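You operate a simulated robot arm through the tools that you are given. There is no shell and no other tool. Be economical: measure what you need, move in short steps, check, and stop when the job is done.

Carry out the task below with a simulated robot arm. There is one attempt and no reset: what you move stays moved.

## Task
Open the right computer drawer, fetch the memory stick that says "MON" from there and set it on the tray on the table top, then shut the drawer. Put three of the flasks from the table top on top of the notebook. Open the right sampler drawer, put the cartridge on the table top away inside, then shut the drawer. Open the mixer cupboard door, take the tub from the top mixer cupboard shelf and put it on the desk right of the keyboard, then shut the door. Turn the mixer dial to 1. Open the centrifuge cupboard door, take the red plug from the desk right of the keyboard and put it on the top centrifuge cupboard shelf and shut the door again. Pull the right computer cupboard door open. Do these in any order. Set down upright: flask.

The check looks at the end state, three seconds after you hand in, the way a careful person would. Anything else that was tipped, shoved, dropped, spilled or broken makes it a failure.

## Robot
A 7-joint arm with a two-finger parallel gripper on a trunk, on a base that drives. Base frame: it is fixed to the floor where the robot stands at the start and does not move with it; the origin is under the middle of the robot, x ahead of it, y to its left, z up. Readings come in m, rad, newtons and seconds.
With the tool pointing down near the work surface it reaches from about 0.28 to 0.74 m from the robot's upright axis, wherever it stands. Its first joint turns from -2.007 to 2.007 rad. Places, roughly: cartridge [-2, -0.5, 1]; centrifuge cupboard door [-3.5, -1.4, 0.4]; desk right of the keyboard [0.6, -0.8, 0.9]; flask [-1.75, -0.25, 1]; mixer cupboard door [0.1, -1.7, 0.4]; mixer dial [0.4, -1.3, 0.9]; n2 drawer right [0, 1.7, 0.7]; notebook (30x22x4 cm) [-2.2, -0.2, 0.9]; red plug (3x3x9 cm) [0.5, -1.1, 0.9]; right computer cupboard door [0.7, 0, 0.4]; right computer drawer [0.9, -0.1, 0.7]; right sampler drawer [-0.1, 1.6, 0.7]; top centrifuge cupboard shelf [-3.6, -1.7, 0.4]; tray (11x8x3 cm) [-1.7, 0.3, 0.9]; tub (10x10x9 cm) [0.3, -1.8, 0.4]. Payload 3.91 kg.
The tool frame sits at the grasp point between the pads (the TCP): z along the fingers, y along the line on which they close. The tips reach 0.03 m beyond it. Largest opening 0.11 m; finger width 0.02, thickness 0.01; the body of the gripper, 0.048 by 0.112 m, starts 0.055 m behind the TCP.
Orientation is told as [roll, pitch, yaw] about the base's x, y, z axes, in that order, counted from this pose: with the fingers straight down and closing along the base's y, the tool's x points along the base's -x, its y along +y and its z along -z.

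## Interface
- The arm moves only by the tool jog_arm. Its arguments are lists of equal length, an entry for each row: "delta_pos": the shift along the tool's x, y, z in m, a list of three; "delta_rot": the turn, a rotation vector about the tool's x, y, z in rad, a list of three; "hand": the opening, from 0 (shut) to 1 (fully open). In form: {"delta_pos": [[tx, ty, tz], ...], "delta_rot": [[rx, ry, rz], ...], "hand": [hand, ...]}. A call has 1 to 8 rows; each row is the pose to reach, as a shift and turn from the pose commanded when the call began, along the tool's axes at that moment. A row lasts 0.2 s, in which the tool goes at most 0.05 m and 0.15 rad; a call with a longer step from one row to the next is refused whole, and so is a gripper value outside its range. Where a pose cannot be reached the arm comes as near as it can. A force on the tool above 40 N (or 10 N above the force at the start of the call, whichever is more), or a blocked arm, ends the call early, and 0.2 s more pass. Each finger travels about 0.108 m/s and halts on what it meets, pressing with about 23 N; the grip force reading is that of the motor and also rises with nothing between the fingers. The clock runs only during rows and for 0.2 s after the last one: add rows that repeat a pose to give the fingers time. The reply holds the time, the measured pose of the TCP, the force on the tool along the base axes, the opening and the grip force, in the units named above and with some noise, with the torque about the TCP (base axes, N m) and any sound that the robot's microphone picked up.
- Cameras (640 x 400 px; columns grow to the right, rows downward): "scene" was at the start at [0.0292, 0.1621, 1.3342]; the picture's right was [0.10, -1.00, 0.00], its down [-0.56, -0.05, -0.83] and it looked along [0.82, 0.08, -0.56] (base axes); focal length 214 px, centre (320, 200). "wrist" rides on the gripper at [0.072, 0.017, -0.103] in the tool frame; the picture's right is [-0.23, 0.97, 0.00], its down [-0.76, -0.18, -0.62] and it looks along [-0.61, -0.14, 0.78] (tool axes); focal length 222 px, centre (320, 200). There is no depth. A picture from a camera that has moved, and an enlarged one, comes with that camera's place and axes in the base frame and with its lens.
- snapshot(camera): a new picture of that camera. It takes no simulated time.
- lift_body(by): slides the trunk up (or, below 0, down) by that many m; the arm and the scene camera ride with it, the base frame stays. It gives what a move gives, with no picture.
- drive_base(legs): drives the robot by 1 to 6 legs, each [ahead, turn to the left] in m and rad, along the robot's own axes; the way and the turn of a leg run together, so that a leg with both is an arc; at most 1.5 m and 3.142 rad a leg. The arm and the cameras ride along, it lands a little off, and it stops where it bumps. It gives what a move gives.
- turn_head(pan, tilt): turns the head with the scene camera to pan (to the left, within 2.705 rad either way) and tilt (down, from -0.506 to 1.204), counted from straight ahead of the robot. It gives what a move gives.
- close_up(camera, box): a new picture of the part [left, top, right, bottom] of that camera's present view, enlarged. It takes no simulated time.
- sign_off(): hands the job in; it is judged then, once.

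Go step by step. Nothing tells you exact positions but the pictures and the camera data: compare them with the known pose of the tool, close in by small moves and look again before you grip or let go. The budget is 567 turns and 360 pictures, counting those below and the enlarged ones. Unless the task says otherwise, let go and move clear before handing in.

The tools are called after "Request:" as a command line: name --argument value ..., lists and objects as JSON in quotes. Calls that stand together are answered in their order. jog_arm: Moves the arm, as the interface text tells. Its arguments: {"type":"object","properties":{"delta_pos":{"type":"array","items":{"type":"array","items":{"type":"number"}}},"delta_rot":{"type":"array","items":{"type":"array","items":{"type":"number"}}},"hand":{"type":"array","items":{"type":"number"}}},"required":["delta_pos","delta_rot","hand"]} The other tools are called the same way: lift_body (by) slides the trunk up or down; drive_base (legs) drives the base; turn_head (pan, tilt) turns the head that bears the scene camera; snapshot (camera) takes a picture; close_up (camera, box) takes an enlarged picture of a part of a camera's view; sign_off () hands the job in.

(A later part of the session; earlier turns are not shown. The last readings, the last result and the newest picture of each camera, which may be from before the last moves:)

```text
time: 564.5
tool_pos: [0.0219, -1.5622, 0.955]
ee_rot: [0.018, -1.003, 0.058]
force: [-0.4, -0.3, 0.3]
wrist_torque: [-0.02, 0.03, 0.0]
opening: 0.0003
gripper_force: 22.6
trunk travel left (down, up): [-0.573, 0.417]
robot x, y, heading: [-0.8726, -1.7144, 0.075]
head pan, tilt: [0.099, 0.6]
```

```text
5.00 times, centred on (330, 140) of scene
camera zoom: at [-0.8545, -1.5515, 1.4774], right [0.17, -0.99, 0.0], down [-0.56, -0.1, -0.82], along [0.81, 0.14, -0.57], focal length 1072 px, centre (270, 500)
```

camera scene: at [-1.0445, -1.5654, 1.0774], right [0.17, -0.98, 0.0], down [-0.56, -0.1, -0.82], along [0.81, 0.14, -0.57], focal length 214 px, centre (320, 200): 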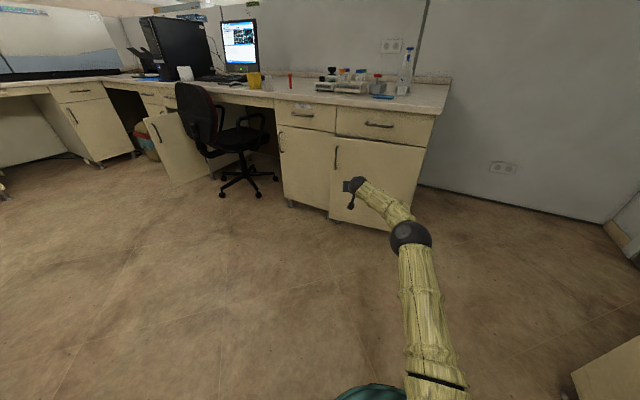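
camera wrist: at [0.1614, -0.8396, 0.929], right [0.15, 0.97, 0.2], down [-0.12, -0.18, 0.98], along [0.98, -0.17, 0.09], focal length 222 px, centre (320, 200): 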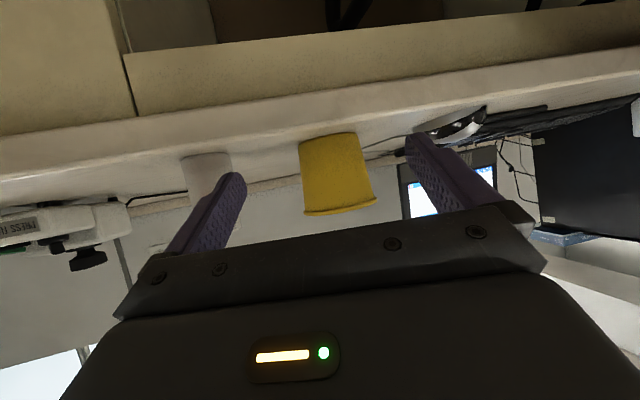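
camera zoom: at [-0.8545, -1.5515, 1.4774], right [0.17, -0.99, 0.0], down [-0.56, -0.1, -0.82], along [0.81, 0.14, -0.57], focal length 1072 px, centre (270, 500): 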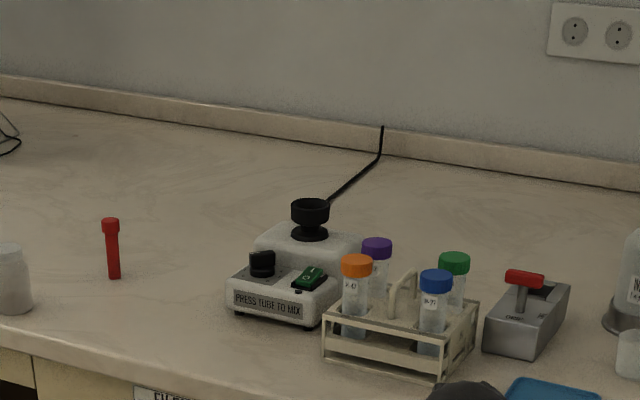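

I'll fold the arm back to tool-down and move closer to the mixer for inspection.

Request:
jog_arm --delta_pos '[[0.01, 0, -0.033], [0.025, 0, -0.066], [0.04, 0, -0.1], [0.055, 0, -0.13], [0.07, 0, -0.165], [0.08, 0, -0.2], [0.09, 0, -0.23]]' --delta_rot '[[0, 0.15, 0], [0, 0.3, 0], [0, 0.45, 0], [0, 0.6, 0], [0, 0.75, 0], [0, 0.9, 0], [0, 1.0, 0]]' --hand '[0, 0, 0, 0, 0, 0, 0]'

Request:
drive_base --legs '[[0, 1.175], [0.68, 0], [0, -1.571], [0.3, 0]]'

Request:
turn_head --pan -0.15 --tilt 0.75

Request:
snapshot --camera "scene"

```text
time: 566.0
tool_pos: [-0.2214, -1.582, 1.003]
ee_rot: [0.01, -0.001, 0.073]
force: [0.8, -0.1, -0.4]
wrist_torque: [0.01, 0.02, 0.01]
opening: 0.0
gripper_force: 22.4
trunk travel left (down, up): [-0.573, 0.417]
robot x, y, heading: [-0.8733, -1.7137, 0.075]
head pan, tilt: [0.099, 0.6]
```

```text
time: 578.2
tool_pos: [0.2745, -1.2943, 1.0029]
ee_rot: [0.007, -0.005, -0.325]
force: [-0.5, 0.7, 0.0]
wrist_torque: [0.0, 0.07, 0.03]
opening: 0.0
gripper_force: 23.0
trunk travel left (down, up): [-0.573, 0.417]
robot x, y, heading: [-0.3786, -1.1657, -0.321]
head pan, tilt: [0.099, 0.6]
```

```text
time: 579.0
tool_pos: [0.2751, -1.2945, 1.003]
ee_rot: [0.009, -0.005, -0.324]
force: [0.1, 0.2, -1.1]
wrist_torque: [-0.03, -0.05, -0.01]
opening: 0.0
gripper_force: 22.9
trunk travel left (down, up): [-0.573, 0.417]
robot x, y, heading: [-0.379, -1.1648, -0.321]
head pan, tilt: [-0.15, 0.75]
```

```text
86 pictures are left
camera scene: at [-0.3103, -1.0381, 1.4646], right [-0.46, -0.89, 0.0], down [-0.61, 0.31, -0.73], along [0.65, -0.33, -0.68], focal length 214 px, centre (320, 200)
```

scene: 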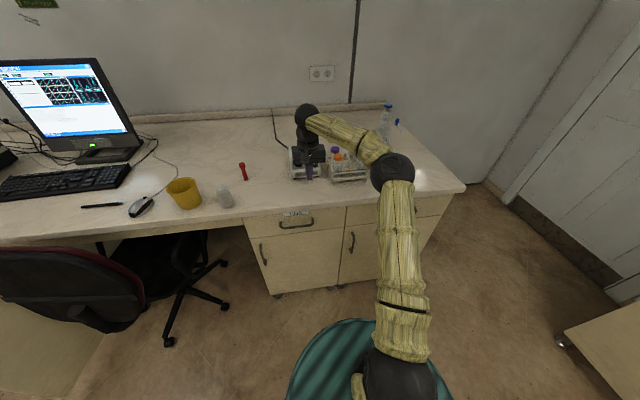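

Request:
snapshot --camera "wrist"

Request:
close_up --camera "scene" --box '[275, 130, 345, 190]'

```text
85 pictures are left
camera wrist: at [0.2101, -1.2566, 1.106], right [0.53, 0.85, 0.01], down [0.66, -0.42, 0.63], along [0.54, -0.32, -0.78], focal length 222 px, centre (320, 200)
```

wrist: 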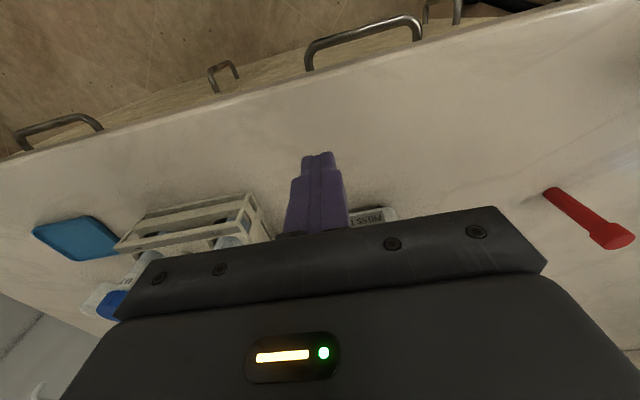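

```text
6.67 times, centred on (310, 160) of scene
camera zoom: at [-0.3103, -1.0381, 1.4646], right [-0.46, -0.89, 0.0], down [-0.61, 0.31, -0.73], along [0.65, -0.33, -0.68], focal length 1430 px, centre (387, 467)
```

zoom: 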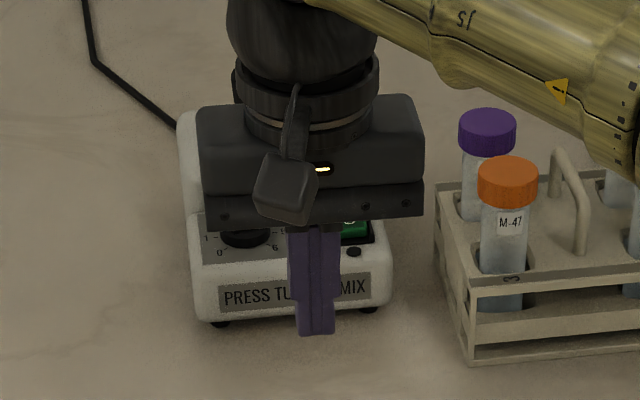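

The dial has a numbered scale. Move the hand back to see it.

Request:
jog_arm --delta_pos '[[0.03, -0.03, -0.02], [0.06, -0.07, -0.03], [0.09, -0.11, -0.03], [0.1, -0.15, -0.03]]' --delta_rot '[[0, 0, 0], [0, 0, 0], [0, 0, 0], [0, 0, 0]]' --hand '[0, 0, 0.3, 0.5]'

Request:
close_up --camera "scene" --box '[280, 130, 330, 185]'

```text
refused: row 2 steps farther than a row can; nothing moved
```

```text
7.27 times, centred on (305, 158) of scene
camera zoom: at [-0.3103, -1.0381, 1.4646], right [-0.46, -0.89, 0.0], down [-0.61, 0.31, -0.73], along [0.65, -0.33, -0.68], focal length 1560 px, centre (429, 509)
```

zoom: 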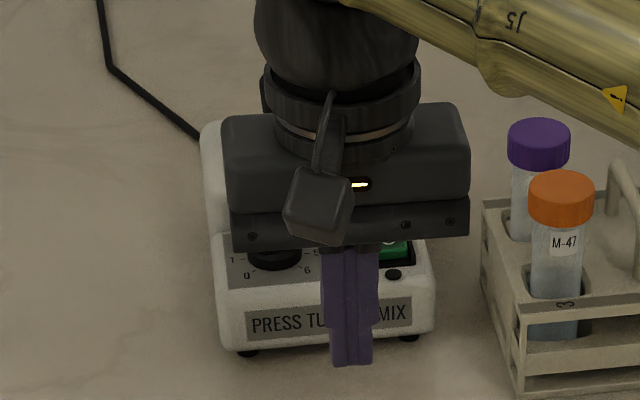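

Request:
jog_arm --delta_pos '[[0.03, -0.03, -0.01], [0.055, -0.065, -0.02], [0.08, -0.1, -0.02], [0.1, -0.14, -0.02]]' --delta_rot '[[0, 0, 0], [0, 0, 0], [0, 0, 0], [0, 0, 0]]' --hand '[0, 0, 0.3, 0.5]'

Request:
close_up --camera "scene" --box '[280, 130, 330, 185]'

```text
time: 580.0
tool_pos: [0.1345, -1.3953, 1.021]
ee_rot: [0.007, -0.007, -0.326]
force: [0.2, 0.3, -0.2]
wrist_torque: [0.0, 0.04, -0.04]
opening: 0.055
gripper_force: 0.0
trunk travel left (down, up): [-0.573, 0.417]
robot x, y, heading: [-0.3757, -1.1648, -0.326]
head pan, tilt: [-0.15, 0.75]
```

```text
7.27 times, centred on (305, 158) of scene
camera zoom: at [-0.3109, -1.0385, 1.4646], right [-0.46, -0.89, 0.0], down [-0.61, 0.31, -0.73], along [0.65, -0.33, -0.68], focal length 1560 px, centre (429, 509)
```

zoom: 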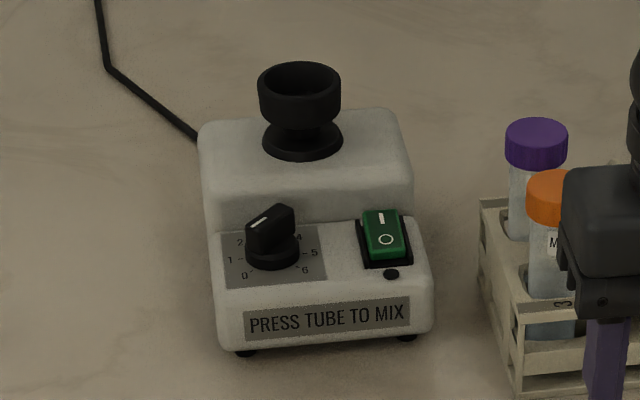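

The pointer sits at about 0 (scale runs clockwise 0–6), so I must turn it ~44° clockwise to 1. Move closer and hover above the knob for a precise view.

Request:
drive_base --legs '[[0.15, 0]]'

Request:
jog_arm --delta_pos '[[-0.01, 0.04, -0.02], [-0.02, 0.085, -0.04], [-0.03, 0.13, -0.05], [-0.04, 0.15, -0.05], [-0.06, 0.17, -0.05]]' --delta_rot '[[0, 0, 0.15], [0, 0, 0.3], [0, 0, 0.45], [0, 0, 0.6], [0, 0, 0.75]]' --hand '[0.5, 0.5, 0.5, 0.5, 0.5]'

Request:
snapshot --camera "wrist"

```text
time: 581.4
tool_pos: [0.278, -1.4422, 1.019]
ee_rot: [0.01, -0.002, -0.325]
force: [0.0, 0.0, 0.5]
wrist_torque: [0.01, 0.0, -0.01]
opening: 0.055
gripper_force: 0.1
trunk travel left (down, up): [-0.573, 0.417]
robot x, y, heading: [-0.2376, -1.2153, -0.327]
head pan, tilt: [-0.15, 0.75]
```

```text
refused: row 2 steps farther than a row can; nothing moved
```

```text
81 pictures are left
camera wrist: at [0.213, -1.4044, 1.1245], right [0.53, 0.85, 0.01], down [0.66, -0.42, 0.62], along [0.54, -0.32, -0.78], focal length 222 px, centre (320, 200)
```

wrist: 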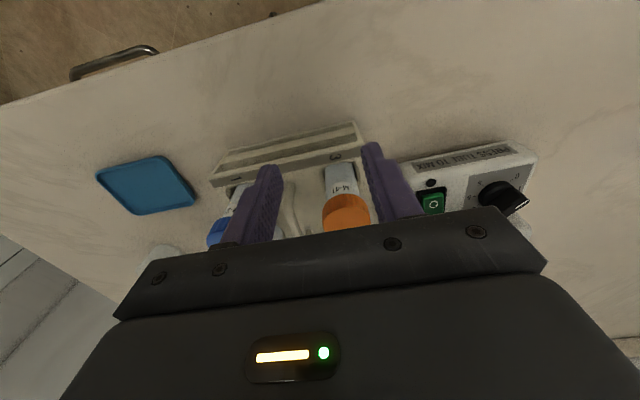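

Request:
jog_arm --delta_pos '[[0, 0, -0.045], [-0.02, 0.034, -0.06], [-0.045, 0.069, -0.06], [-0.07, 0.104, -0.06], [-0.1, 0.138, -0.06], [-0.13, 0.1725, -0.06]]' --delta_rot '[[0, 0, 0.12], [0, 0, 0.25], [0, 0, 0.38], [0, 0, 0.51], [0, 0, 0.64], [0, 0, 0.77]]' --hand '[0.5, 0.5, 0.5, 0.5, 0.5, 0.5]'

Request:
snapshot --camera "wrist"

```text
time: 582.8
tool_pos: [0.4541, -1.3119, 1.0833]
ee_rot: [-0.001, 0.001, -1.087]
force: [-0.2, -1.9, 1.6]
wrist_torque: [0.1, 0.0, 0.0]
opening: 0.0551
gripper_force: 0.0
trunk travel left (down, up): [-0.573, 0.417]
robot x, y, heading: [-0.2356, -1.2144, -0.317]
head pan, tilt: [-0.15, 0.75]
```

```text
80 pictures are left
camera wrist: at [0.4346, -1.2412, 1.1869], right [0.97, 0.25, 0.0], down [0.2, -0.76, 0.62], along [0.16, -0.6, -0.78], focal length 222 px, centre (320, 200)
```

wrist: 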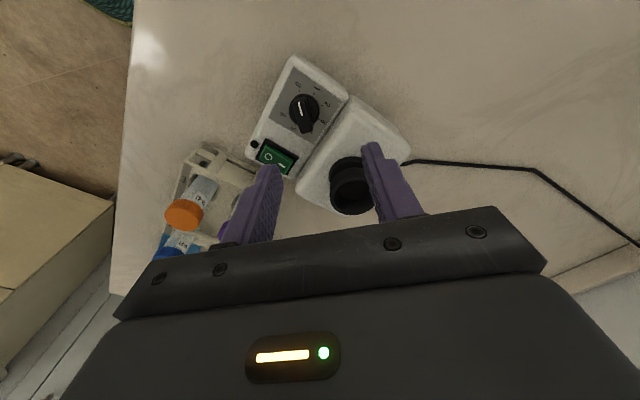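

Request:
close_up --camera "wrist" --box '[250, 60, 370, 160]'

```text
4.00 times, centred on (310, 110) of wrist
camera zoom: at [0.4346, -1.2412, 1.1869], right [0.97, 0.25, 0.0], down [0.2, -0.76, 0.62], along [0.16, -0.6, -0.78], focal length 888 px, centre (360, 560)
```

zoom: 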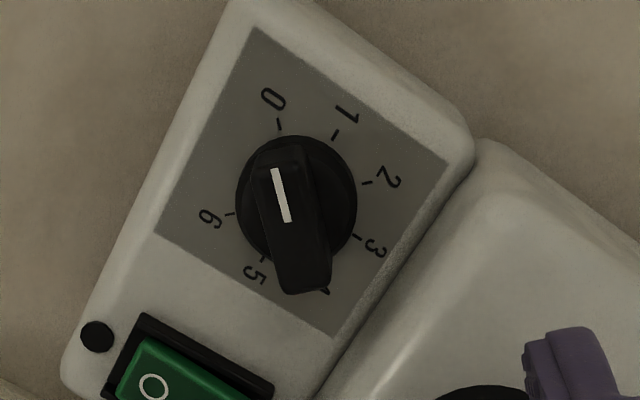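

Clear: pointer exactly at 0; 1 is 45° clockwise. Align above the knob center (0.438, -1.3175) and descend.

Request:
jog_arm --delta_pos '[[0.0025, -0.017, 0.03], [0.0025, -0.017, 0.06], [0.0025, -0.017, 0.08]]' --delta_rot '[[0, 0, 0.02], [0, 0, 0.02], [0, 0, 0.02]]' --hand '[0.45, 0.45, 0.45]'

Request:
snapshot --camera "wrist"

```text
time: 583.6
tool_pos: [0.4384, -1.3231, 1.0049]
ee_rot: [0.009, 0.002, -1.111]
force: [-0.3, 1.2, 0.0]
wrist_torque: [-0.01, 0.0, 0.02]
opening: 0.0495
gripper_force: 0.1
trunk travel left (down, up): [-0.573, 0.417]
robot x, y, heading: [-0.2348, -1.2105, -0.323]
head pan, tilt: [-0.15, 0.75]
```

```text
78 pictures are left
camera wrist: at [0.4197, -1.2512, 1.1085], right [0.97, 0.23, 0.01], down [0.17, -0.77, 0.62], along [0.15, -0.6, -0.78], focal length 222 px, centre (320, 200)
```

wrist: 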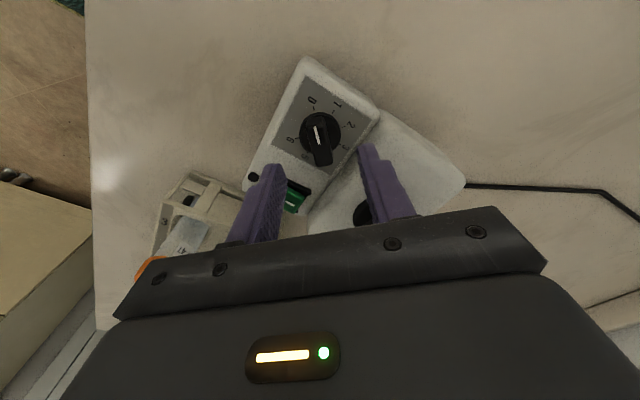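

Well centered. Descend to grip the bar (tips just above the deck) and close.

Request:
jog_arm --delta_pos '[[0.004, 0, 0.02], [0.004, 0, 0.037]]' --delta_rot '[[0, 0, 0], [0, 0, 0]]' --hand '[0.45, 0.45]'

Request:
jog_arm --delta_pos '[[0, 0, 0], [0, 0, 0], [0, 0, 0]]' --delta_rot '[[0, 0, 0], [0, 0, 0], [0, 0, 0]]' --hand '[0.2, 0, 0]'

Request:
snapshot --camera "wrist"

```text
time: 584.2
tool_pos: [0.4381, -1.3213, 0.9653]
ee_rot: [0.008, 0.004, -1.115]
force: [0.4, -0.6, -0.3]
wrist_torque: [0.04, 0.01, 0.01]
opening: 0.0496
gripper_force: 0.1
trunk travel left (down, up): [-0.573, 0.417]
robot x, y, heading: [-0.2371, -1.2063, -0.32]
head pan, tilt: [-0.15, 0.75]
```

```text
time: 585.0
tool_pos: [0.4393, -1.3209, 0.9656]
ee_rot: [0.009, 0.002, -1.115]
force: [15.6, 4.4, 4.4]
wrist_torque: [0.09, -0.75, -0.11]
opening: 0.0312
gripper_force: 44.8
trunk travel left (down, up): [-0.573, 0.417]
robot x, y, heading: [-0.2321, -1.2141, -0.323]
head pan, tilt: [-0.15, 0.75]
```

```text
77 pictures are left
camera wrist: at [0.4206, -1.2498, 1.0701], right [0.97, 0.22, 0.01], down [0.17, -0.77, 0.62], along [0.15, -0.6, -0.79], focal length 222 px, centre (320, 200)
```

wrist: 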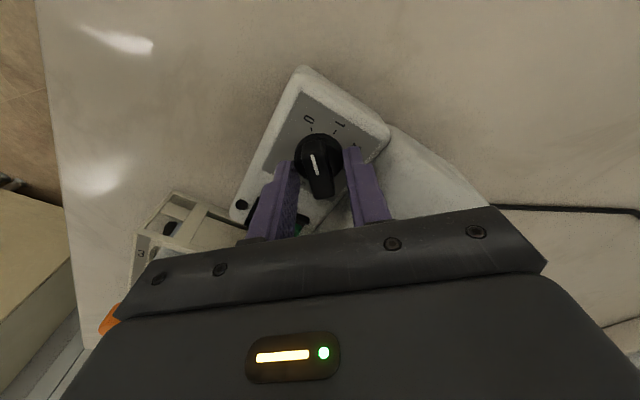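

The fingers grip the knob's round base. Turn 45° clockwise (seen from above).

Request:
jog_arm --delta_pos '[[0, 0, 0], [0, 0, 0], [0, 0, 0], [0, 0, 0], [0, 0, 0], [0, 0, 0]]' --delta_rot '[[0, 0, 0.13], [0, 0, 0.26], [0, 0, 0.39], [0, 0, 0.52], [0, 0, 0.65], [0, 0, 0.785]]' --hand '[0, 0, 0, 0, 0, 0]'

Request:
close_up --camera "wrist" --box '[220, 60, 420, 220]'

```text
time: 586.4
tool_pos: [0.4361, -1.3207, 0.9656]
ee_rot: [0.001, 0.007, -1.901]
force: [-8.4, 2.7, 2.5]
wrist_torque: [-0.51, 0.46, 0.04]
opening: 0.0309
gripper_force: 44.6
trunk travel left (down, up): [-0.573, 0.417]
robot x, y, heading: [-0.2364, -1.2147, -0.323]
head pan, tilt: [-0.15, 0.75]
```

```text
2.50 times, centred on (320, 140) of wrist
camera zoom: at [0.4748, -1.2593, 1.0704], right [0.85, -0.53, 0.0], down [-0.42, -0.67, 0.62], along [-0.33, -0.52, -0.79], focal length 555 px, centre (320, 350)
```

zoom: 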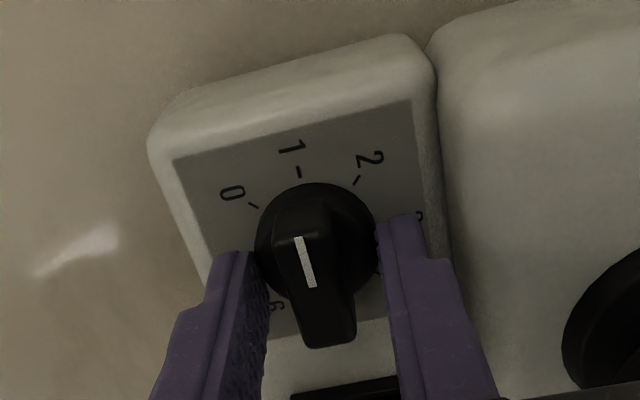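

The pointer is at 1. Release and rise.

Request:
jog_arm --delta_pos '[[0, 0, 0], [0, 0, 0], [0, 0, -0.03], [0, 0, -0.07], [0, 0, -0.11]]' --delta_rot '[[0, 0, 0], [0, 0, 0], [0, 0, 0], [0, 0, 0], [0, 0, 0]]' --hand '[0.4, 0.45, 0.45, 0.45, 0.45]'

Request:
close_up --camera "wrist" --box '[220, 60, 420, 220]'

```text
time: 587.6
tool_pos: [0.4383, -1.3229, 1.0769]
ee_rot: [0.006, 0.009, -1.899]
force: [-1.0, -0.8, 0.9]
wrist_torque: [0.01, 0.0, 0.01]
opening: 0.0495
gripper_force: 0.1
trunk travel left (down, up): [-0.573, 0.417]
robot x, y, heading: [-0.2361, -1.2125, -0.327]
head pan, tilt: [-0.15, 0.75]
```

```text
2.50 times, centred on (320, 140) of wrist
camera zoom: at [0.4752, -1.2603, 1.1812], right [0.85, -0.53, 0.0], down [-0.42, -0.67, 0.62], along [-0.32, -0.52, -0.79], focal length 555 px, centre (320, 350)
```

zoom: 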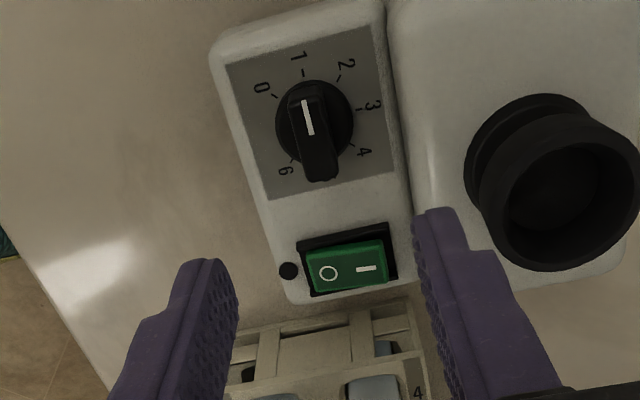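

The dial reads 1. Next the centrifuge cupboard: I'll open its door first with the empty hand, then fetch the plug. Driving over there.

Request:
drive_base --legs '[[-0.5, 0], [0, -2.511], [0.813, 0], [0, -0.624], [1.5, 0]]'

Request:
turn_head --pan 0.9 --tilt 0.55

Request:
snapshot --camera "scene"

```text
time: 608.8
tool_pos: [-3.5739, -0.7444, 1.0777]
ee_rot: [-0.003, 0.007, 1.254]
force: [3.8, -0.4, -0.2]
wrist_torque: [0.05, 0.44, 0.04]
opening: 0.0494
gripper_force: 0.1
trunk travel left (down, up): [-0.573, 0.417]
robot x, y, heading: [-2.9037, -0.848, 2.829]
head pan, tilt: [-0.15, 0.75]
stopped in leg 5: the force on the tool passed its limit (the readings are from after the stop); the commanded pose is now the measured one
```

```text
time: 610.1
tool_pos: [-3.5731, -0.7458, 1.0766]
ee_rot: [-0.005, 0.007, 1.254]
force: [4.4, -0.6, 1.1]
wrist_torque: [0.08, 0.58, 0.04]
opening: 0.0496
gripper_force: 0.1
trunk travel left (down, up): [-0.573, 0.417]
robot x, y, heading: [-2.9025, -0.8462, 2.824]
head pan, tilt: [0.901, 0.55]
```

```text
74 pictures are left
camera scene: at [-2.9653, -1.0596, 1.4819], right [-0.56, 0.83, 0.0], down [0.43, 0.29, -0.85], along [-0.71, -0.47, -0.52], focal length 214 px, centre (320, 200)
```

scene: 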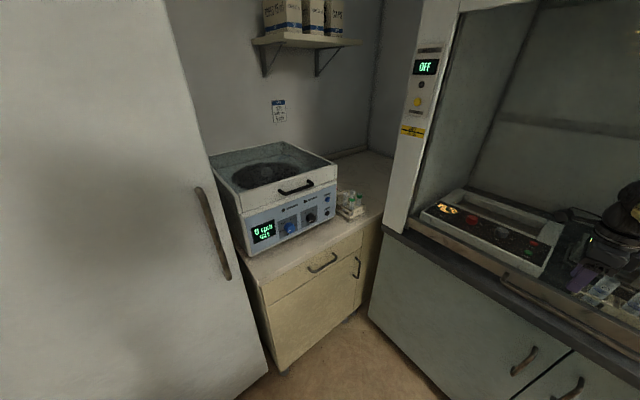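

The hand touched something at the fume hood on the right. Let me look closely before moving.

Request:
turn_head --pan 0.3 --tilt 0.7

Request:
snapshot --camera "scene"

Request:
snapshot --camera "wrist"

```text
time: 611.1
tool_pos: [-3.5754, -0.7442, 1.077]
ee_rot: [-0.002, 0.008, 1.254]
force: [5.8, -1.1, 0.9]
wrist_torque: [0.09, 0.54, 0.08]
opening: 0.0494
gripper_force: 0.0
trunk travel left (down, up): [-0.573, 0.417]
robot x, y, heading: [-2.9007, -0.8443, 2.828]
head pan, tilt: [0.3, 0.7]
```

```text
73 pictures are left
camera scene: at [-2.9755, -1.0089, 1.4688], right [0.01, 1.0, 0.0], down [0.64, -0.01, -0.77], along [-0.77, 0.01, -0.64], focal length 214 px, centre (320, 200)
```

scene: 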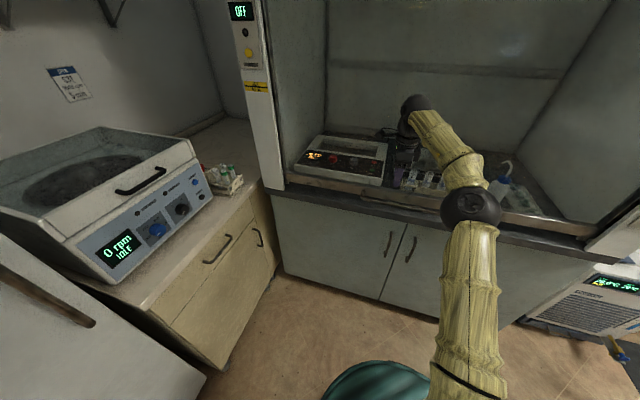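

```text
72 pictures are left
camera wrist: at [-3.6144, -0.8079, 1.1812], right [-0.86, 0.52, 0.0], down [0.4, 0.67, 0.62], along [0.32, 0.53, -0.79], focal length 222 px, centre (320, 200)
```

wrist: 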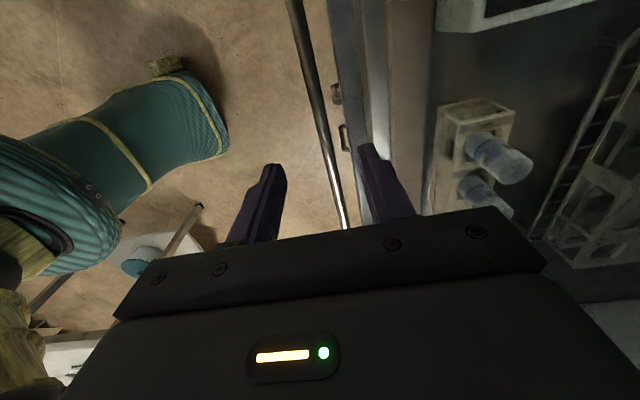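

The finger only touched the hood's front bar; nothing moved. Back off and look at the centrifuge cupboard.

Request:
drive_base --legs '[[-0.35, 0], [0, 1.1]]'

Request:
turn_head --pan 0.0 --tilt 0.65

Request:
snapshot --camera "scene"

```text
time: 616.1
tool_pos: [-2.9674, -1.5065, 1.0767]
ee_rot: [-0.003, 0.006, 2.357]
force: [-0.3, 0.7, -0.1]
wrist_torque: [-0.01, 0.04, -0.01]
opening: 0.0494
gripper_force: 0.1
trunk travel left (down, up): [-0.573, 0.417]
robot x, y, heading: [-2.5731, -0.9527, -2.35]
head pan, tilt: [0.3, 0.7]
```

```text
time: 616.9
tool_pos: [-2.969, -1.5064, 1.0765]
ee_rot: [-0.003, 0.007, 2.359]
force: [0.9, -0.2, -0.3]
wrist_torque: [0.02, -0.02, 0.01]
opening: 0.0494
gripper_force: 0.1
trunk travel left (down, up): [-0.573, 0.417]
robot x, y, heading: [-2.5741, -0.953, -2.353]
head pan, tilt: [0.0, 0.649]
```

```text
71 pictures are left
camera scene: at [-2.4831, -1.0776, 1.4731], right [-0.71, 0.7, 0.0], down [0.42, 0.43, -0.8], along [-0.56, -0.57, -0.6], focal length 214 px, centre (320, 200)
```

scene: 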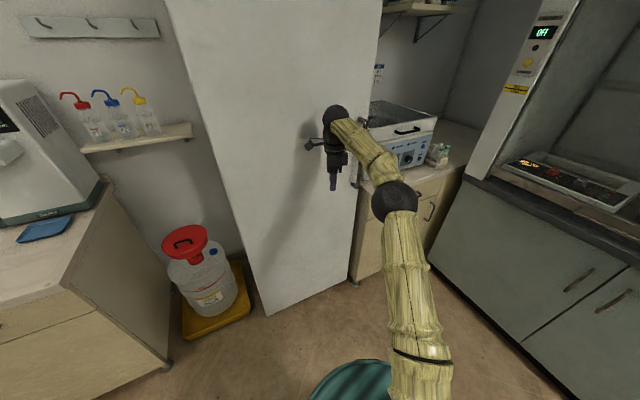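

Request:
close_up --camera "scene" --box '[340, 100, 480, 290]'

```text
2.11 times, centred on (410, 195) of scene
camera zoom: at [-2.4831, -1.0776, 1.4731], right [-0.71, 0.7, 0.0], down [0.42, 0.43, -0.8], along [-0.56, -0.57, -0.6], focal length 452 px, centre (130, 210)
```

zoom: 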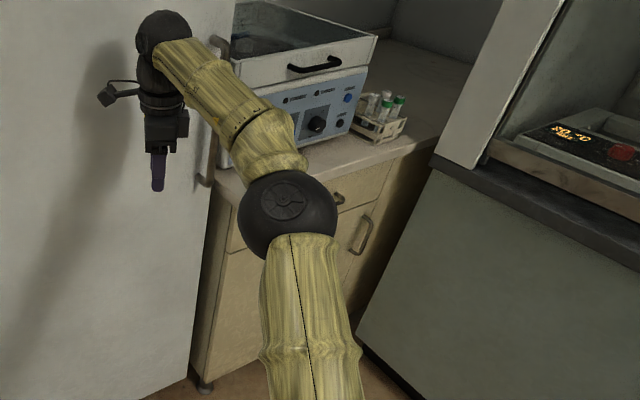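

The cupboard door's handle is on its right side at about room position (u -3.085, v -2.43, z 0.61), hinge at the fridge side. First bring the hand back to neutral yaw and closer in, for safe turning.

Request:
jog_arm --delta_pos '[[0, -0.02, 0], [0, -0.04, 0], [0, -0.06, 0], [0, -0.08, 0], [0, -0.1, 0], [0, -0.12, 0], [0, -0.12, 0], [0, -0.12, 0]]' --delta_rot '[[0, 0, -0.15], [0, 0, -0.3], [0, 0, -0.45], [0, 0, -0.6], [0, 0, -0.75], [0, 0, -0.9], [0, 0, -1.05], [0, 0, -1.2]]' --hand '[0, 0, 0, 0, 0, 0, 0, 0]'

Request:
jog_arm --delta_pos '[[0, 0, 0], [0, 0, 0], [0, 0, 0]]' --delta_rot '[[0, 0, -0.15], [0, 0, -0.3], [0, 0, -0.37]]' --hand '[0, 0, 0]'

Request:
snapshot --camera "scene"

```text
time: 618.7
tool_pos: [-2.884, -1.4218, 1.0768]
ee_rot: [0.006, 0.006, -2.725]
force: [-0.7, 0.0, 0.5]
wrist_torque: [0.01, -0.03, 0.01]
opening: 0.0001
gripper_force: 22.7
trunk travel left (down, up): [-0.573, 0.417]
robot x, y, heading: [-2.5744, -0.9502, -2.348]
head pan, tilt: [0.0, 0.649]
```

```text
time: 619.5
tool_pos: [-2.8849, -1.4207, 1.0778]
ee_rot: [0.007, 0.004, -2.355]
force: [-0.3, 0.0, -0.6]
wrist_torque: [-0.02, 0.02, 0.01]
opening: 0.0001
gripper_force: 22.8
trunk travel left (down, up): [-0.573, 0.417]
robot x, y, heading: [-2.574, -0.9517, -2.342]
head pan, tilt: [0.0, 0.649]
```

```text
69 pictures are left
camera scene: at [-2.4832, -1.0775, 1.4731], right [-0.71, 0.7, 0.0], down [0.42, 0.43, -0.8], along [-0.56, -0.57, -0.6], focal length 214 px, centre (320, 200)
```

scene: 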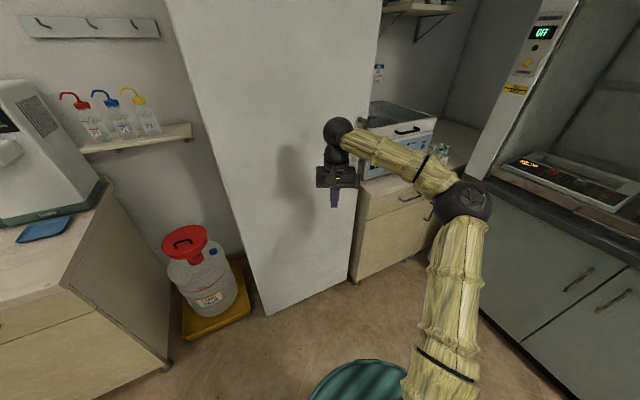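

Request:
drive_base --legs '[[0, 1.41], [-0.365, 0], [0, -1.665]]'

Request:
snapshot --camera "scene"

```text
time: 628.0
tool_pos: [-2.932, -1.2029, 1.077]
ee_rot: [0.007, 0.004, -2.025]
force: [-0.2, 0.5, -0.5]
wrist_torque: [0.01, -0.02, 0.01]
opening: 0.0
gripper_force: 23.4
trunk travel left (down, up): [-0.573, 0.417]
robot x, y, heading: [-2.7905, -0.6571, -2.008]
head pan, tilt: [0.0, 0.649]
stopped in leg 3: the robot was blocked; the commanded pose is now the measured one
```

```text
68 pictures are left
camera scene: at [-2.6635, -0.7461, 1.4732], right [-0.91, 0.42, 0.0], down [0.25, 0.55, -0.8], along [-0.33, -0.72, -0.6], focal length 214 px, centre (320, 200)
```

scene: 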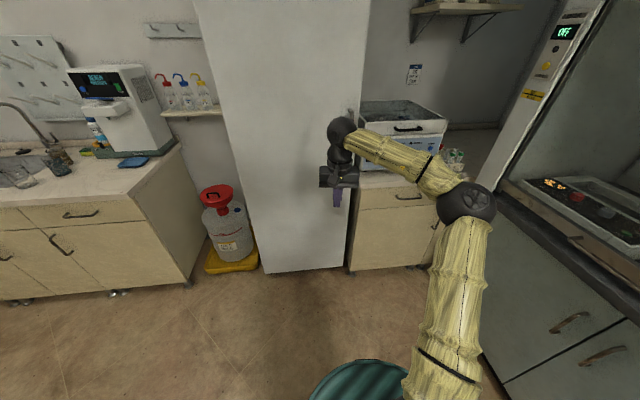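

The robot's rear bumped while turning (likely near the table end). Move forward 0.15 m first, then turn; and check on the table.

Request:
drive_base --legs '[[0.15, 0]]'

Request:
turn_head --pan 2.6 --tilt 0.6

Request:
snapshot --camera "scene"

```text
time: 629.4
tool_pos: [-2.995, -1.3402, 1.0777]
ee_rot: [0.009, 0.005, -2.023]
force: [0.3, -0.6, -0.2]
wrist_torque: [0.0, 0.01, 0.02]
opening: 0.0
gripper_force: 23.3
trunk travel left (down, up): [-0.573, 0.417]
robot x, y, heading: [-2.855, -0.7968, -1.999]
head pan, tilt: [0.0, 0.649]
```

```text
time: 631.8
tool_pos: [-2.995, -1.3399, 1.077]
ee_rot: [0.009, 0.002, -2.022]
force: [-0.2, 0.5, -0.2]
wrist_torque: [0.01, 0.0, -0.05]
opening: 0.0
gripper_force: 23.0
trunk travel left (down, up): [-0.573, 0.417]
robot x, y, heading: [-2.854, -0.792, -1.998]
head pan, tilt: [2.601, 0.6]
```

```text
67 pictures are left
camera scene: at [-2.6169, -0.7541, 1.4774], right [0.56, -0.83, 0.0], down [-0.47, -0.32, -0.83], along [0.68, 0.47, -0.56], focal length 214 px, centre (320, 200)
```

scene: 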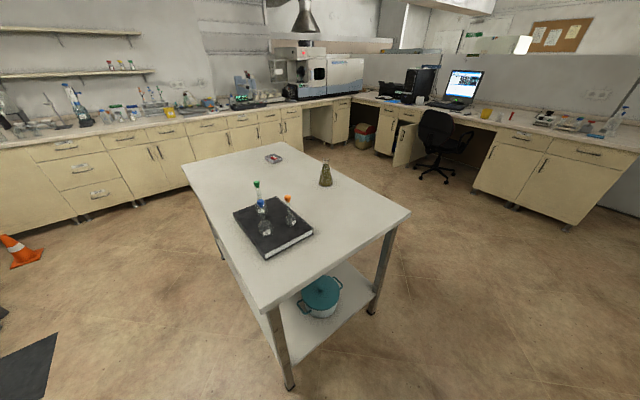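

The table and everything on it is intact. Now turn toward the handle, back up slightly, and pitch the tool forward at a safe height.

Request:
drive_base --legs '[[0, -0.672], [-0.1, 0]]'

Request:
turn_head --pan 0.1 --tilt 0.65

Request:
jog_arm --delta_pos '[[-0.045, 0, 0.01], [-0.09, 0, 0.015], [-0.13, 0, 0.02], [-0.175, 0, 0.03], [-0.22, 0, 0.04], [-0.265, 0, 0.05], [-0.31, 0, 0.06], [-0.35, 0, 0.07]]' --delta_rot '[[0, -0.15, 0], [0, -0.3, 0], [0, -0.45, 0], [0, -0.6, 0], [0, -0.75, 0], [0, -0.9, 0], [0, -1.05, 0], [0, -1.17, 0]]' --hand '[0, 0, 0, 0, 0.2, 0.3, 0.4, 0.5]'

Request:
snapshot --camera "scene"

```text
time: 634.7
tool_pos: [-3.2103, -1.0907, 1.0779]
ee_rot: [0.009, 0.002, -2.689]
force: [0.3, -0.1, 0.4]
wrist_torque: [0.02, 0.01, 0.03]
opening: 0.0001
gripper_force: 23.0
trunk travel left (down, up): [-0.573, 0.417]
robot x, y, heading: [-2.7623, -0.7495, -2.666]
head pan, tilt: [2.601, 0.6]
```

```text
time: 637.0
tool_pos: [-3.2109, -1.0913, 1.0774]
ee_rot: [0.009, 0.005, -2.689]
force: [-0.6, -0.1, 0.1]
wrist_torque: [-0.02, -0.01, 0.02]
opening: 0.0
gripper_force: 23.5
trunk travel left (down, up): [-0.573, 0.417]
robot x, y, heading: [-2.7661, -0.7499, -2.67]
head pan, tilt: [0.099, 0.649]
```

```text
time: 638.8
tool_pos: [-3.5248, -1.2461, 1.0053]
ee_rot: [0.02, -1.168, -2.707]
force: [0.1, 0.0, -0.8]
wrist_torque: [-0.02, -0.01, 0.0]
opening: 0.055
gripper_force: 0.1
trunk travel left (down, up): [-0.573, 0.417]
robot x, y, heading: [-2.7686, -0.7476, -2.667]
head pan, tilt: [0.099, 0.649]
```

```text
66 pictures are left
camera scene: at [-2.7142, -0.9047, 1.4731], right [-0.54, 0.84, 0.0], down [0.51, 0.33, -0.8], along [-0.67, -0.43, -0.61], focal length 214 px, centre (320, 200)
```

scene: 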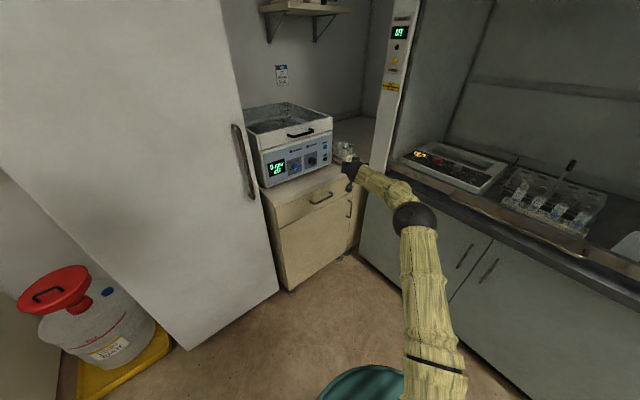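

Request:
lift_body --by -0.39

Request:
snapshot --camera "wrist"

Request:
close_up --camera "scene" --box '[290, 90, 410, 210]'

```text
time: 642.5
tool_pos: [-3.5244, -1.2438, 0.6148]
ee_rot: [0.021, -1.164, -2.709]
force: [0.7, -0.4, -0.4]
wrist_torque: [0.03, 0.03, -0.01]
opening: 0.0549
gripper_force: 0.0
trunk travel left (down, up): [-0.183, 0.807]
robot x, y, heading: [-2.7662, -0.7519, -2.666]
head pan, tilt: [0.099, 0.649]
```

```text
65 pictures are left
camera wrist: at [-3.4075, -1.2063, 0.5898], right [0.34, -0.91, 0.22], down [0.17, 0.29, 0.94], along [-0.92, -0.29, 0.25], focal length 222 px, centre (320, 200)
```

wrist: 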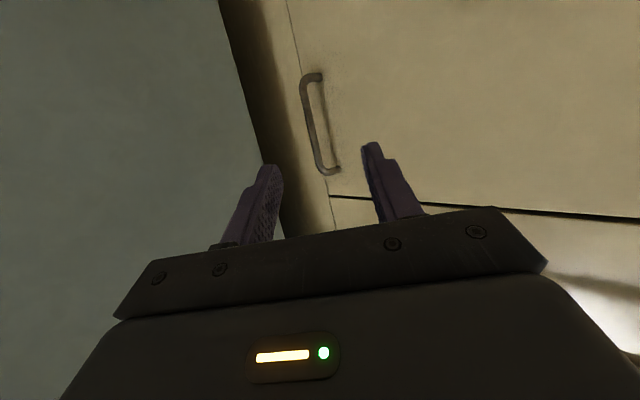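

```text
3.33 times, centred on (350, 150) of scene
camera zoom: at [-2.7136, -0.9041, 1.0832], right [-0.54, 0.84, 0.0], down [0.51, 0.33, -0.8], along [-0.67, -0.43, -0.6], focal length 715 px, centre (220, 367)
```

zoom: 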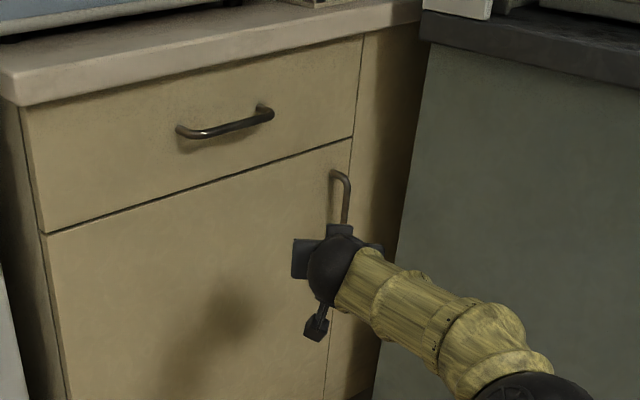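

Handle is at (-3.725, -1.32, 0.565), with the hood panel ~9 cm to its right. Adjust 2.4 cm right and 4.5 cm down, then approach.

Request:
jog_arm --delta_pos '[[0, -0.012, 0], [0, -0.024, 0]]' --delta_rot '[[0, 0, 0], [0, 0, 0]]' --hand '[0.45, 0.45]'

Request:
lift_body --by -0.04

Request:
drive_base --legs '[[0.15, 0]]'

Request:
snapshot --camera "wrist"

```text
time: 643.1
tool_pos: [-3.5357, -1.2215, 0.6143]
ee_rot: [0.019, -1.168, -2.708]
force: [0.1, 0.6, 0.4]
wrist_torque: [0.02, 0.01, -0.03]
opening: 0.0493
gripper_force: 0.0
trunk travel left (down, up): [-0.183, 0.807]
robot x, y, heading: [-2.7679, -0.7525, -2.669]
head pan, tilt: [0.099, 0.649]
```

```text
time: 643.9
tool_pos: [-3.5356, -1.2234, 0.5751]
ee_rot: [0.021, -1.167, -2.706]
force: [-0.2, 0.6, 0.6]
wrist_torque: [0.0, -0.01, 0.02]
opening: 0.0494
gripper_force: 0.0
trunk travel left (down, up): [-0.143, 0.847]
robot x, y, heading: [-2.762, -0.7454, -2.668]
head pan, tilt: [0.099, 0.649]
```

```text
time: 645.3
tool_pos: [-3.6695, -1.2922, 0.5746]
ee_rot: [0.022, -1.167, -2.708]
force: [0.4, -0.6, -1.0]
wrist_torque: [0.05, -0.01, 0.0]
opening: 0.0495
gripper_force: 0.0
trunk travel left (down, up): [-0.143, 0.847]
robot x, y, heading: [-2.8972, -0.819, -2.663]
head pan, tilt: [0.099, 0.649]
```

```text
63 pictures are left
camera wrist: at [-3.5516, -1.2545, 0.5494], right [0.35, -0.91, 0.22], down [0.16, 0.29, 0.94], along [-0.92, -0.29, 0.25], focal length 222 px, centre (320, 200)
```

wrist: 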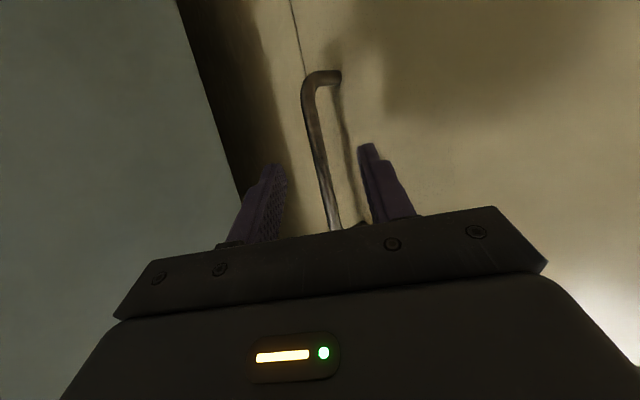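

Request:
drive_base --legs '[[0.055, 0]]'

Request:
jog_arm --delta_pos '[[0, 0, 0], [0, 0, 0], [0, 0, 0]]' --delta_rot '[[0, 0, 0], [0, 0, 0], [0, 0, 0]]' --hand '[0.2, 0, 0]'

Request:
snapshot --camera "wrist"

```text
time: 646.3
tool_pos: [-3.7063, -1.3124, 0.5744]
ee_rot: [0.011, -1.16, -2.696]
force: [11.2, 10.5, 1.6]
wrist_torque: [-0.06, -0.01, 0.33]
opening: 0.0471
gripper_force: 0.1
trunk travel left (down, up): [-0.143, 0.847]
robot x, y, heading: [-2.9369, -0.8369, -2.668]
head pan, tilt: [0.099, 0.649]
stopped in leg 1: the force on the tool passed its limit (the readings are from after the stop); the commanded pose is now the measured one
```

```text
time: 647.1
tool_pos: [-3.7088, -1.3088, 0.5719]
ee_rot: [0.009, -1.157, -2.701]
force: [-5.5, 20.0, -3.0]
wrist_torque: [0.47, 0.13, -0.35]
opening: 0.0117
gripper_force: 44.9
trunk travel left (down, up): [-0.143, 0.847]
robot x, y, heading: [-2.9395, -0.8385, -2.663]
head pan, tilt: [0.099, 0.649]
```

```text
62 pictures are left
camera wrist: at [-3.5908, -1.2714, 0.5478], right [0.34, -0.92, 0.21], down [0.16, 0.28, 0.95], along [-0.93, -0.29, 0.24], focal length 222 px, centre (320, 200)
```

wrist: 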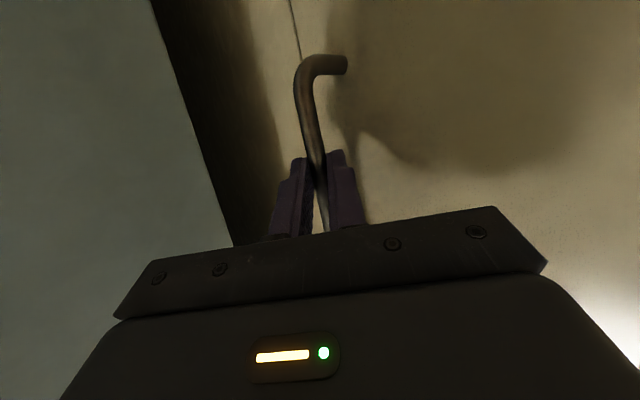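

Gripped. Pull the door open with back-and-right arcs following its swing.

Request:
drive_base --legs '[[-0.054, -0.049]]'

Request:
drive_base --legs '[[-0.06, -0.039]]'

Request:
drive_base --legs '[[-0.065, -0.028]]'

Request:
snapshot --camera "scene"

```text
time: 648.0
tool_pos: [-3.68, -1.2515, 0.5725]
ee_rot: [0.014, -1.159, -2.747]
force: [-11.4, 6.5, -1.7]
wrist_torque: [0.35, 0.38, -0.15]
opening: 0.0114
gripper_force: 45.0
trunk travel left (down, up): [-0.143, 0.847]
robot x, y, heading: [-2.887, -0.8135, -2.713]
head pan, tilt: [0.099, 0.649]
```

```text
time: 649.0
tool_pos: [-3.6412, -1.1956, 0.5726]
ee_rot: [0.011, -1.159, -2.785]
force: [-6.5, 4.0, -2.8]
wrist_torque: [0.39, 0.04, -0.12]
opening: 0.0113
gripper_force: 45.3
trunk travel left (down, up): [-0.143, 0.847]
robot x, y, heading: [-2.8353, -0.7902, -2.754]
head pan, tilt: [0.099, 0.649]
```

```text
time: 650.0
tool_pos: [-3.5957, -1.1438, 0.5722]
ee_rot: [0.006, -1.16, -2.816]
force: [-20.2, 18.6, -1.2]
wrist_torque: [0.37, 0.28, -0.51]
opening: 0.0112
gripper_force: 44.7
trunk travel left (down, up): [-0.143, 0.847]
robot x, y, heading: [-2.7707, -0.7659, -2.781]
head pan, tilt: [0.099, 0.649]
```

```text
61 pictures are left
camera scene: at [-2.7418, -0.9257, 1.0433], right [-0.44, 0.9, 0.0], down [0.54, 0.27, -0.8], along [-0.71, -0.35, -0.61], focal length 214 px, centre (320, 200)
```

scene: 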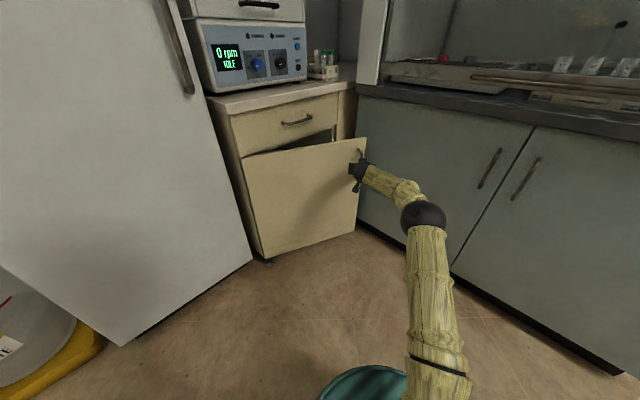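

Request:
drive_base --legs '[[-0.065, -0.017]]'

Request:
drive_base --legs '[[-0.05, -0.003]]'

Request:
snapshot --camera "scene"

```text
time: 651.1
tool_pos: [-3.554, -1.1077, 0.5717]
ee_rot: [-0.01, -1.159, -2.831]
force: [-0.2, -0.3, 3.3]
wrist_torque: [-0.07, -0.59, 0.0]
opening: 0.0113
gripper_force: 44.8
trunk travel left (down, up): [-0.143, 0.847]
robot x, y, heading: [-2.7263, -0.7498, -2.791]
head pan, tilt: [0.099, 0.649]
stopped in leg 1: the robot was blocked; the commanded pose is now the measured one
```

```text
time: 652.0
tool_pos: [-3.5535, -1.1078, 0.5721]
ee_rot: [-0.01, -1.159, -2.83]
force: [0.0, 0.6, -1.0]
wrist_torque: [-0.35, 0.21, 0.0]
opening: 0.0115
gripper_force: 44.5
trunk travel left (down, up): [-0.143, 0.847]
robot x, y, heading: [-2.7234, -0.749, -2.789]
head pan, tilt: [0.099, 0.649]
stopped in leg 1: the robot was blocked; the commanded pose is now the measured one
```

```text
60 pictures are left
camera scene: at [-2.6943, -0.9094, 1.0431], right [-0.43, 0.9, 0.0], down [0.55, 0.26, -0.8], along [-0.72, -0.34, -0.6], focal length 214 px, centre (320, 200)
```

scene: 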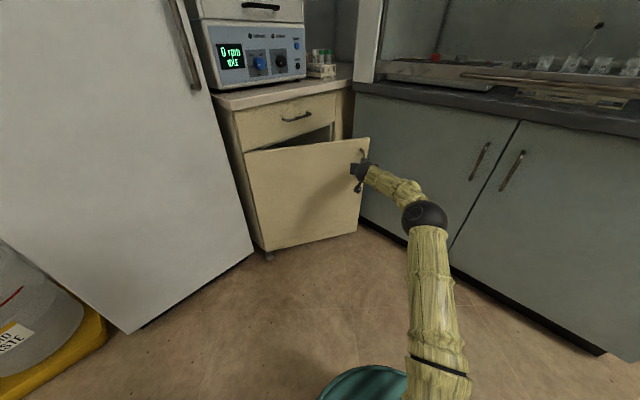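

The base is blocked behind by the table; use the arm itself to pull further.

Request:
jog_arm --delta_pos '[[0.01, 0, -0.023], [0.02, 0, -0.046], [0.03, 0, -0.069], [0.04, 0, -0.092], [0.05, 0, -0.115]]' --delta_rot '[[0, 0, 0], [0, 0, 0], [0, 0, 0], [0, 0, 0], [0, 0, 0]]' --hand '[0, 0, 0, 0, 0]'

Request:
snapshot --camera "scene"

```text
time: 652.6
tool_pos: [-3.5139, -1.0808, 0.5721]
ee_rot: [-0.025, -1.161, -2.846]
force: [-2.3, 3.3, -0.7]
wrist_torque: [-0.51, -1.01, -0.08]
opening: 0.0112
gripper_force: 45.4
trunk travel left (down, up): [-0.143, 0.847]
robot x, y, heading: [-2.7239, -0.749, -2.798]
head pan, tilt: [0.099, 0.649]
stopped in row 3: the force on the tool passed its limit (the readings are from after the stop); the commanded pose is now the measured one
```

```text
59 pictures are left
camera scene: at [-2.6947, -0.9092, 1.0432], right [-0.43, 0.9, 0.0], down [0.55, 0.26, -0.8], along [-0.72, -0.34, -0.6], focal length 214 px, centre (320, 200)
```

scene: 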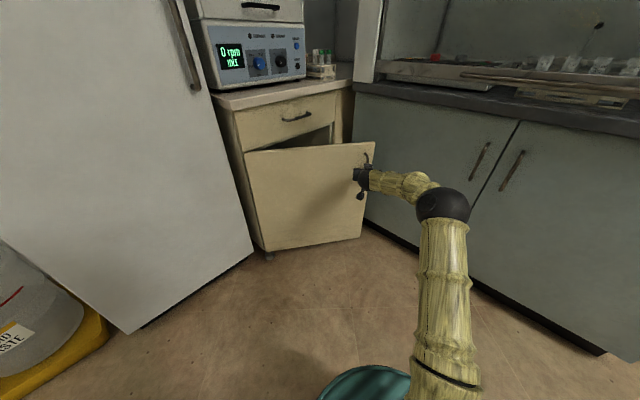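

The door is at about 45°. Release, back the hand off, and switch to tool-down to hook it from inside.

Request:
jog_arm --delta_pos '[[0, 0, 0], [0, 0, 0], [0.012, 0, -0.03], [0.025, 0, -0.06], [0.035, 0, -0.085]]' --delta_rot '[[0, 0, 0], [0, 0, 0], [0, 0, 0], [0, 0, 0], [0, 0, 0]]' --hand '[0.35, 0.45, 0.45, 0.45, 0.45]'

Request:
lift_body --by 0.4

Request:
jog_arm --delta_pos '[[0.01, 0, -0.025], [0.025, 0, -0.05], [0.04, 0, -0.075], [0.055, 0, -0.1], [0.07, 0, -0.12], [0.08, 0, -0.14], [0.09, 0, -0.15], [0.1, 0, -0.16]]' --delta_rot '[[0, 0.15, 0], [0, 0.3, 0], [0, 0.45, 0], [0, 0.6, 0], [0, 0.75, 0], [0, 0.9, 0], [0, 1.05, 0], [0, 1.16, 0]]' --hand '[0.2, 0, 0, 0, 0, 0, 0, 0]'

Request:
snapshot --camera "scene"

```text
time: 653.8
tool_pos: [-3.4253, -1.0563, 0.5746]
ee_rot: [-0.028, -1.162, -2.84]
force: [0.1, 0.1, -0.6]
wrist_torque: [-0.03, -0.04, 0.02]
opening: 0.0496
gripper_force: 0.0
trunk travel left (down, up): [-0.143, 0.847]
robot x, y, heading: [-2.7258, -0.7487, -2.79]
head pan, tilt: [0.099, 0.649]
```

```text
time: 657.6
tool_pos: [-3.426, -1.0558, 0.9738]
ee_rot: [-0.03, -1.164, -2.836]
force: [0.3, 0.0, 0.6]
wrist_torque: [0.0, 0.01, 0.01]
opening: 0.0493
gripper_force: 0.2
trunk travel left (down, up): [-0.543, 0.447]
robot x, y, heading: [-2.7245, -0.7497, -2.8]
head pan, tilt: [0.099, 0.649]
```

```text
time: 659.4
tool_pos: [-3.2447, -1.0056, 0.946]
ee_rot: [-0.011, -0.002, -2.863]
force: [0.3, -0.5, -0.3]
wrist_torque: [0.02, -0.03, 0.01]
opening: 0.0001
gripper_force: 22.9
trunk travel left (down, up): [-0.543, 0.447]
robot x, y, heading: [-2.7271, -0.7492, -2.793]
head pan, tilt: [0.099, 0.649]
```

```text
58 pictures are left
camera scene: at [-2.6946, -0.9095, 1.4432], right [-0.43, 0.9, 0.0], down [0.55, 0.26, -0.8], along [-0.72, -0.34, -0.6], focal length 214 px, centre (320, 200)
```

scene: 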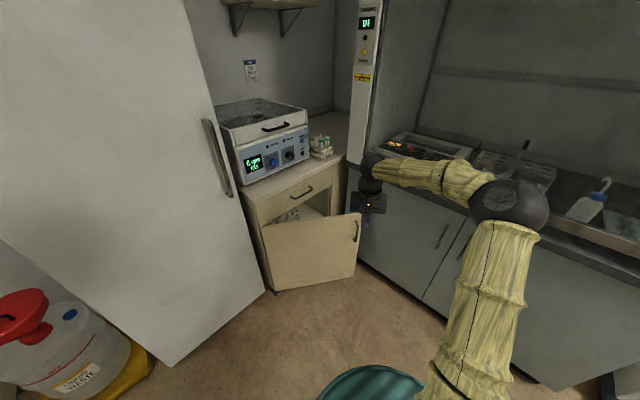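

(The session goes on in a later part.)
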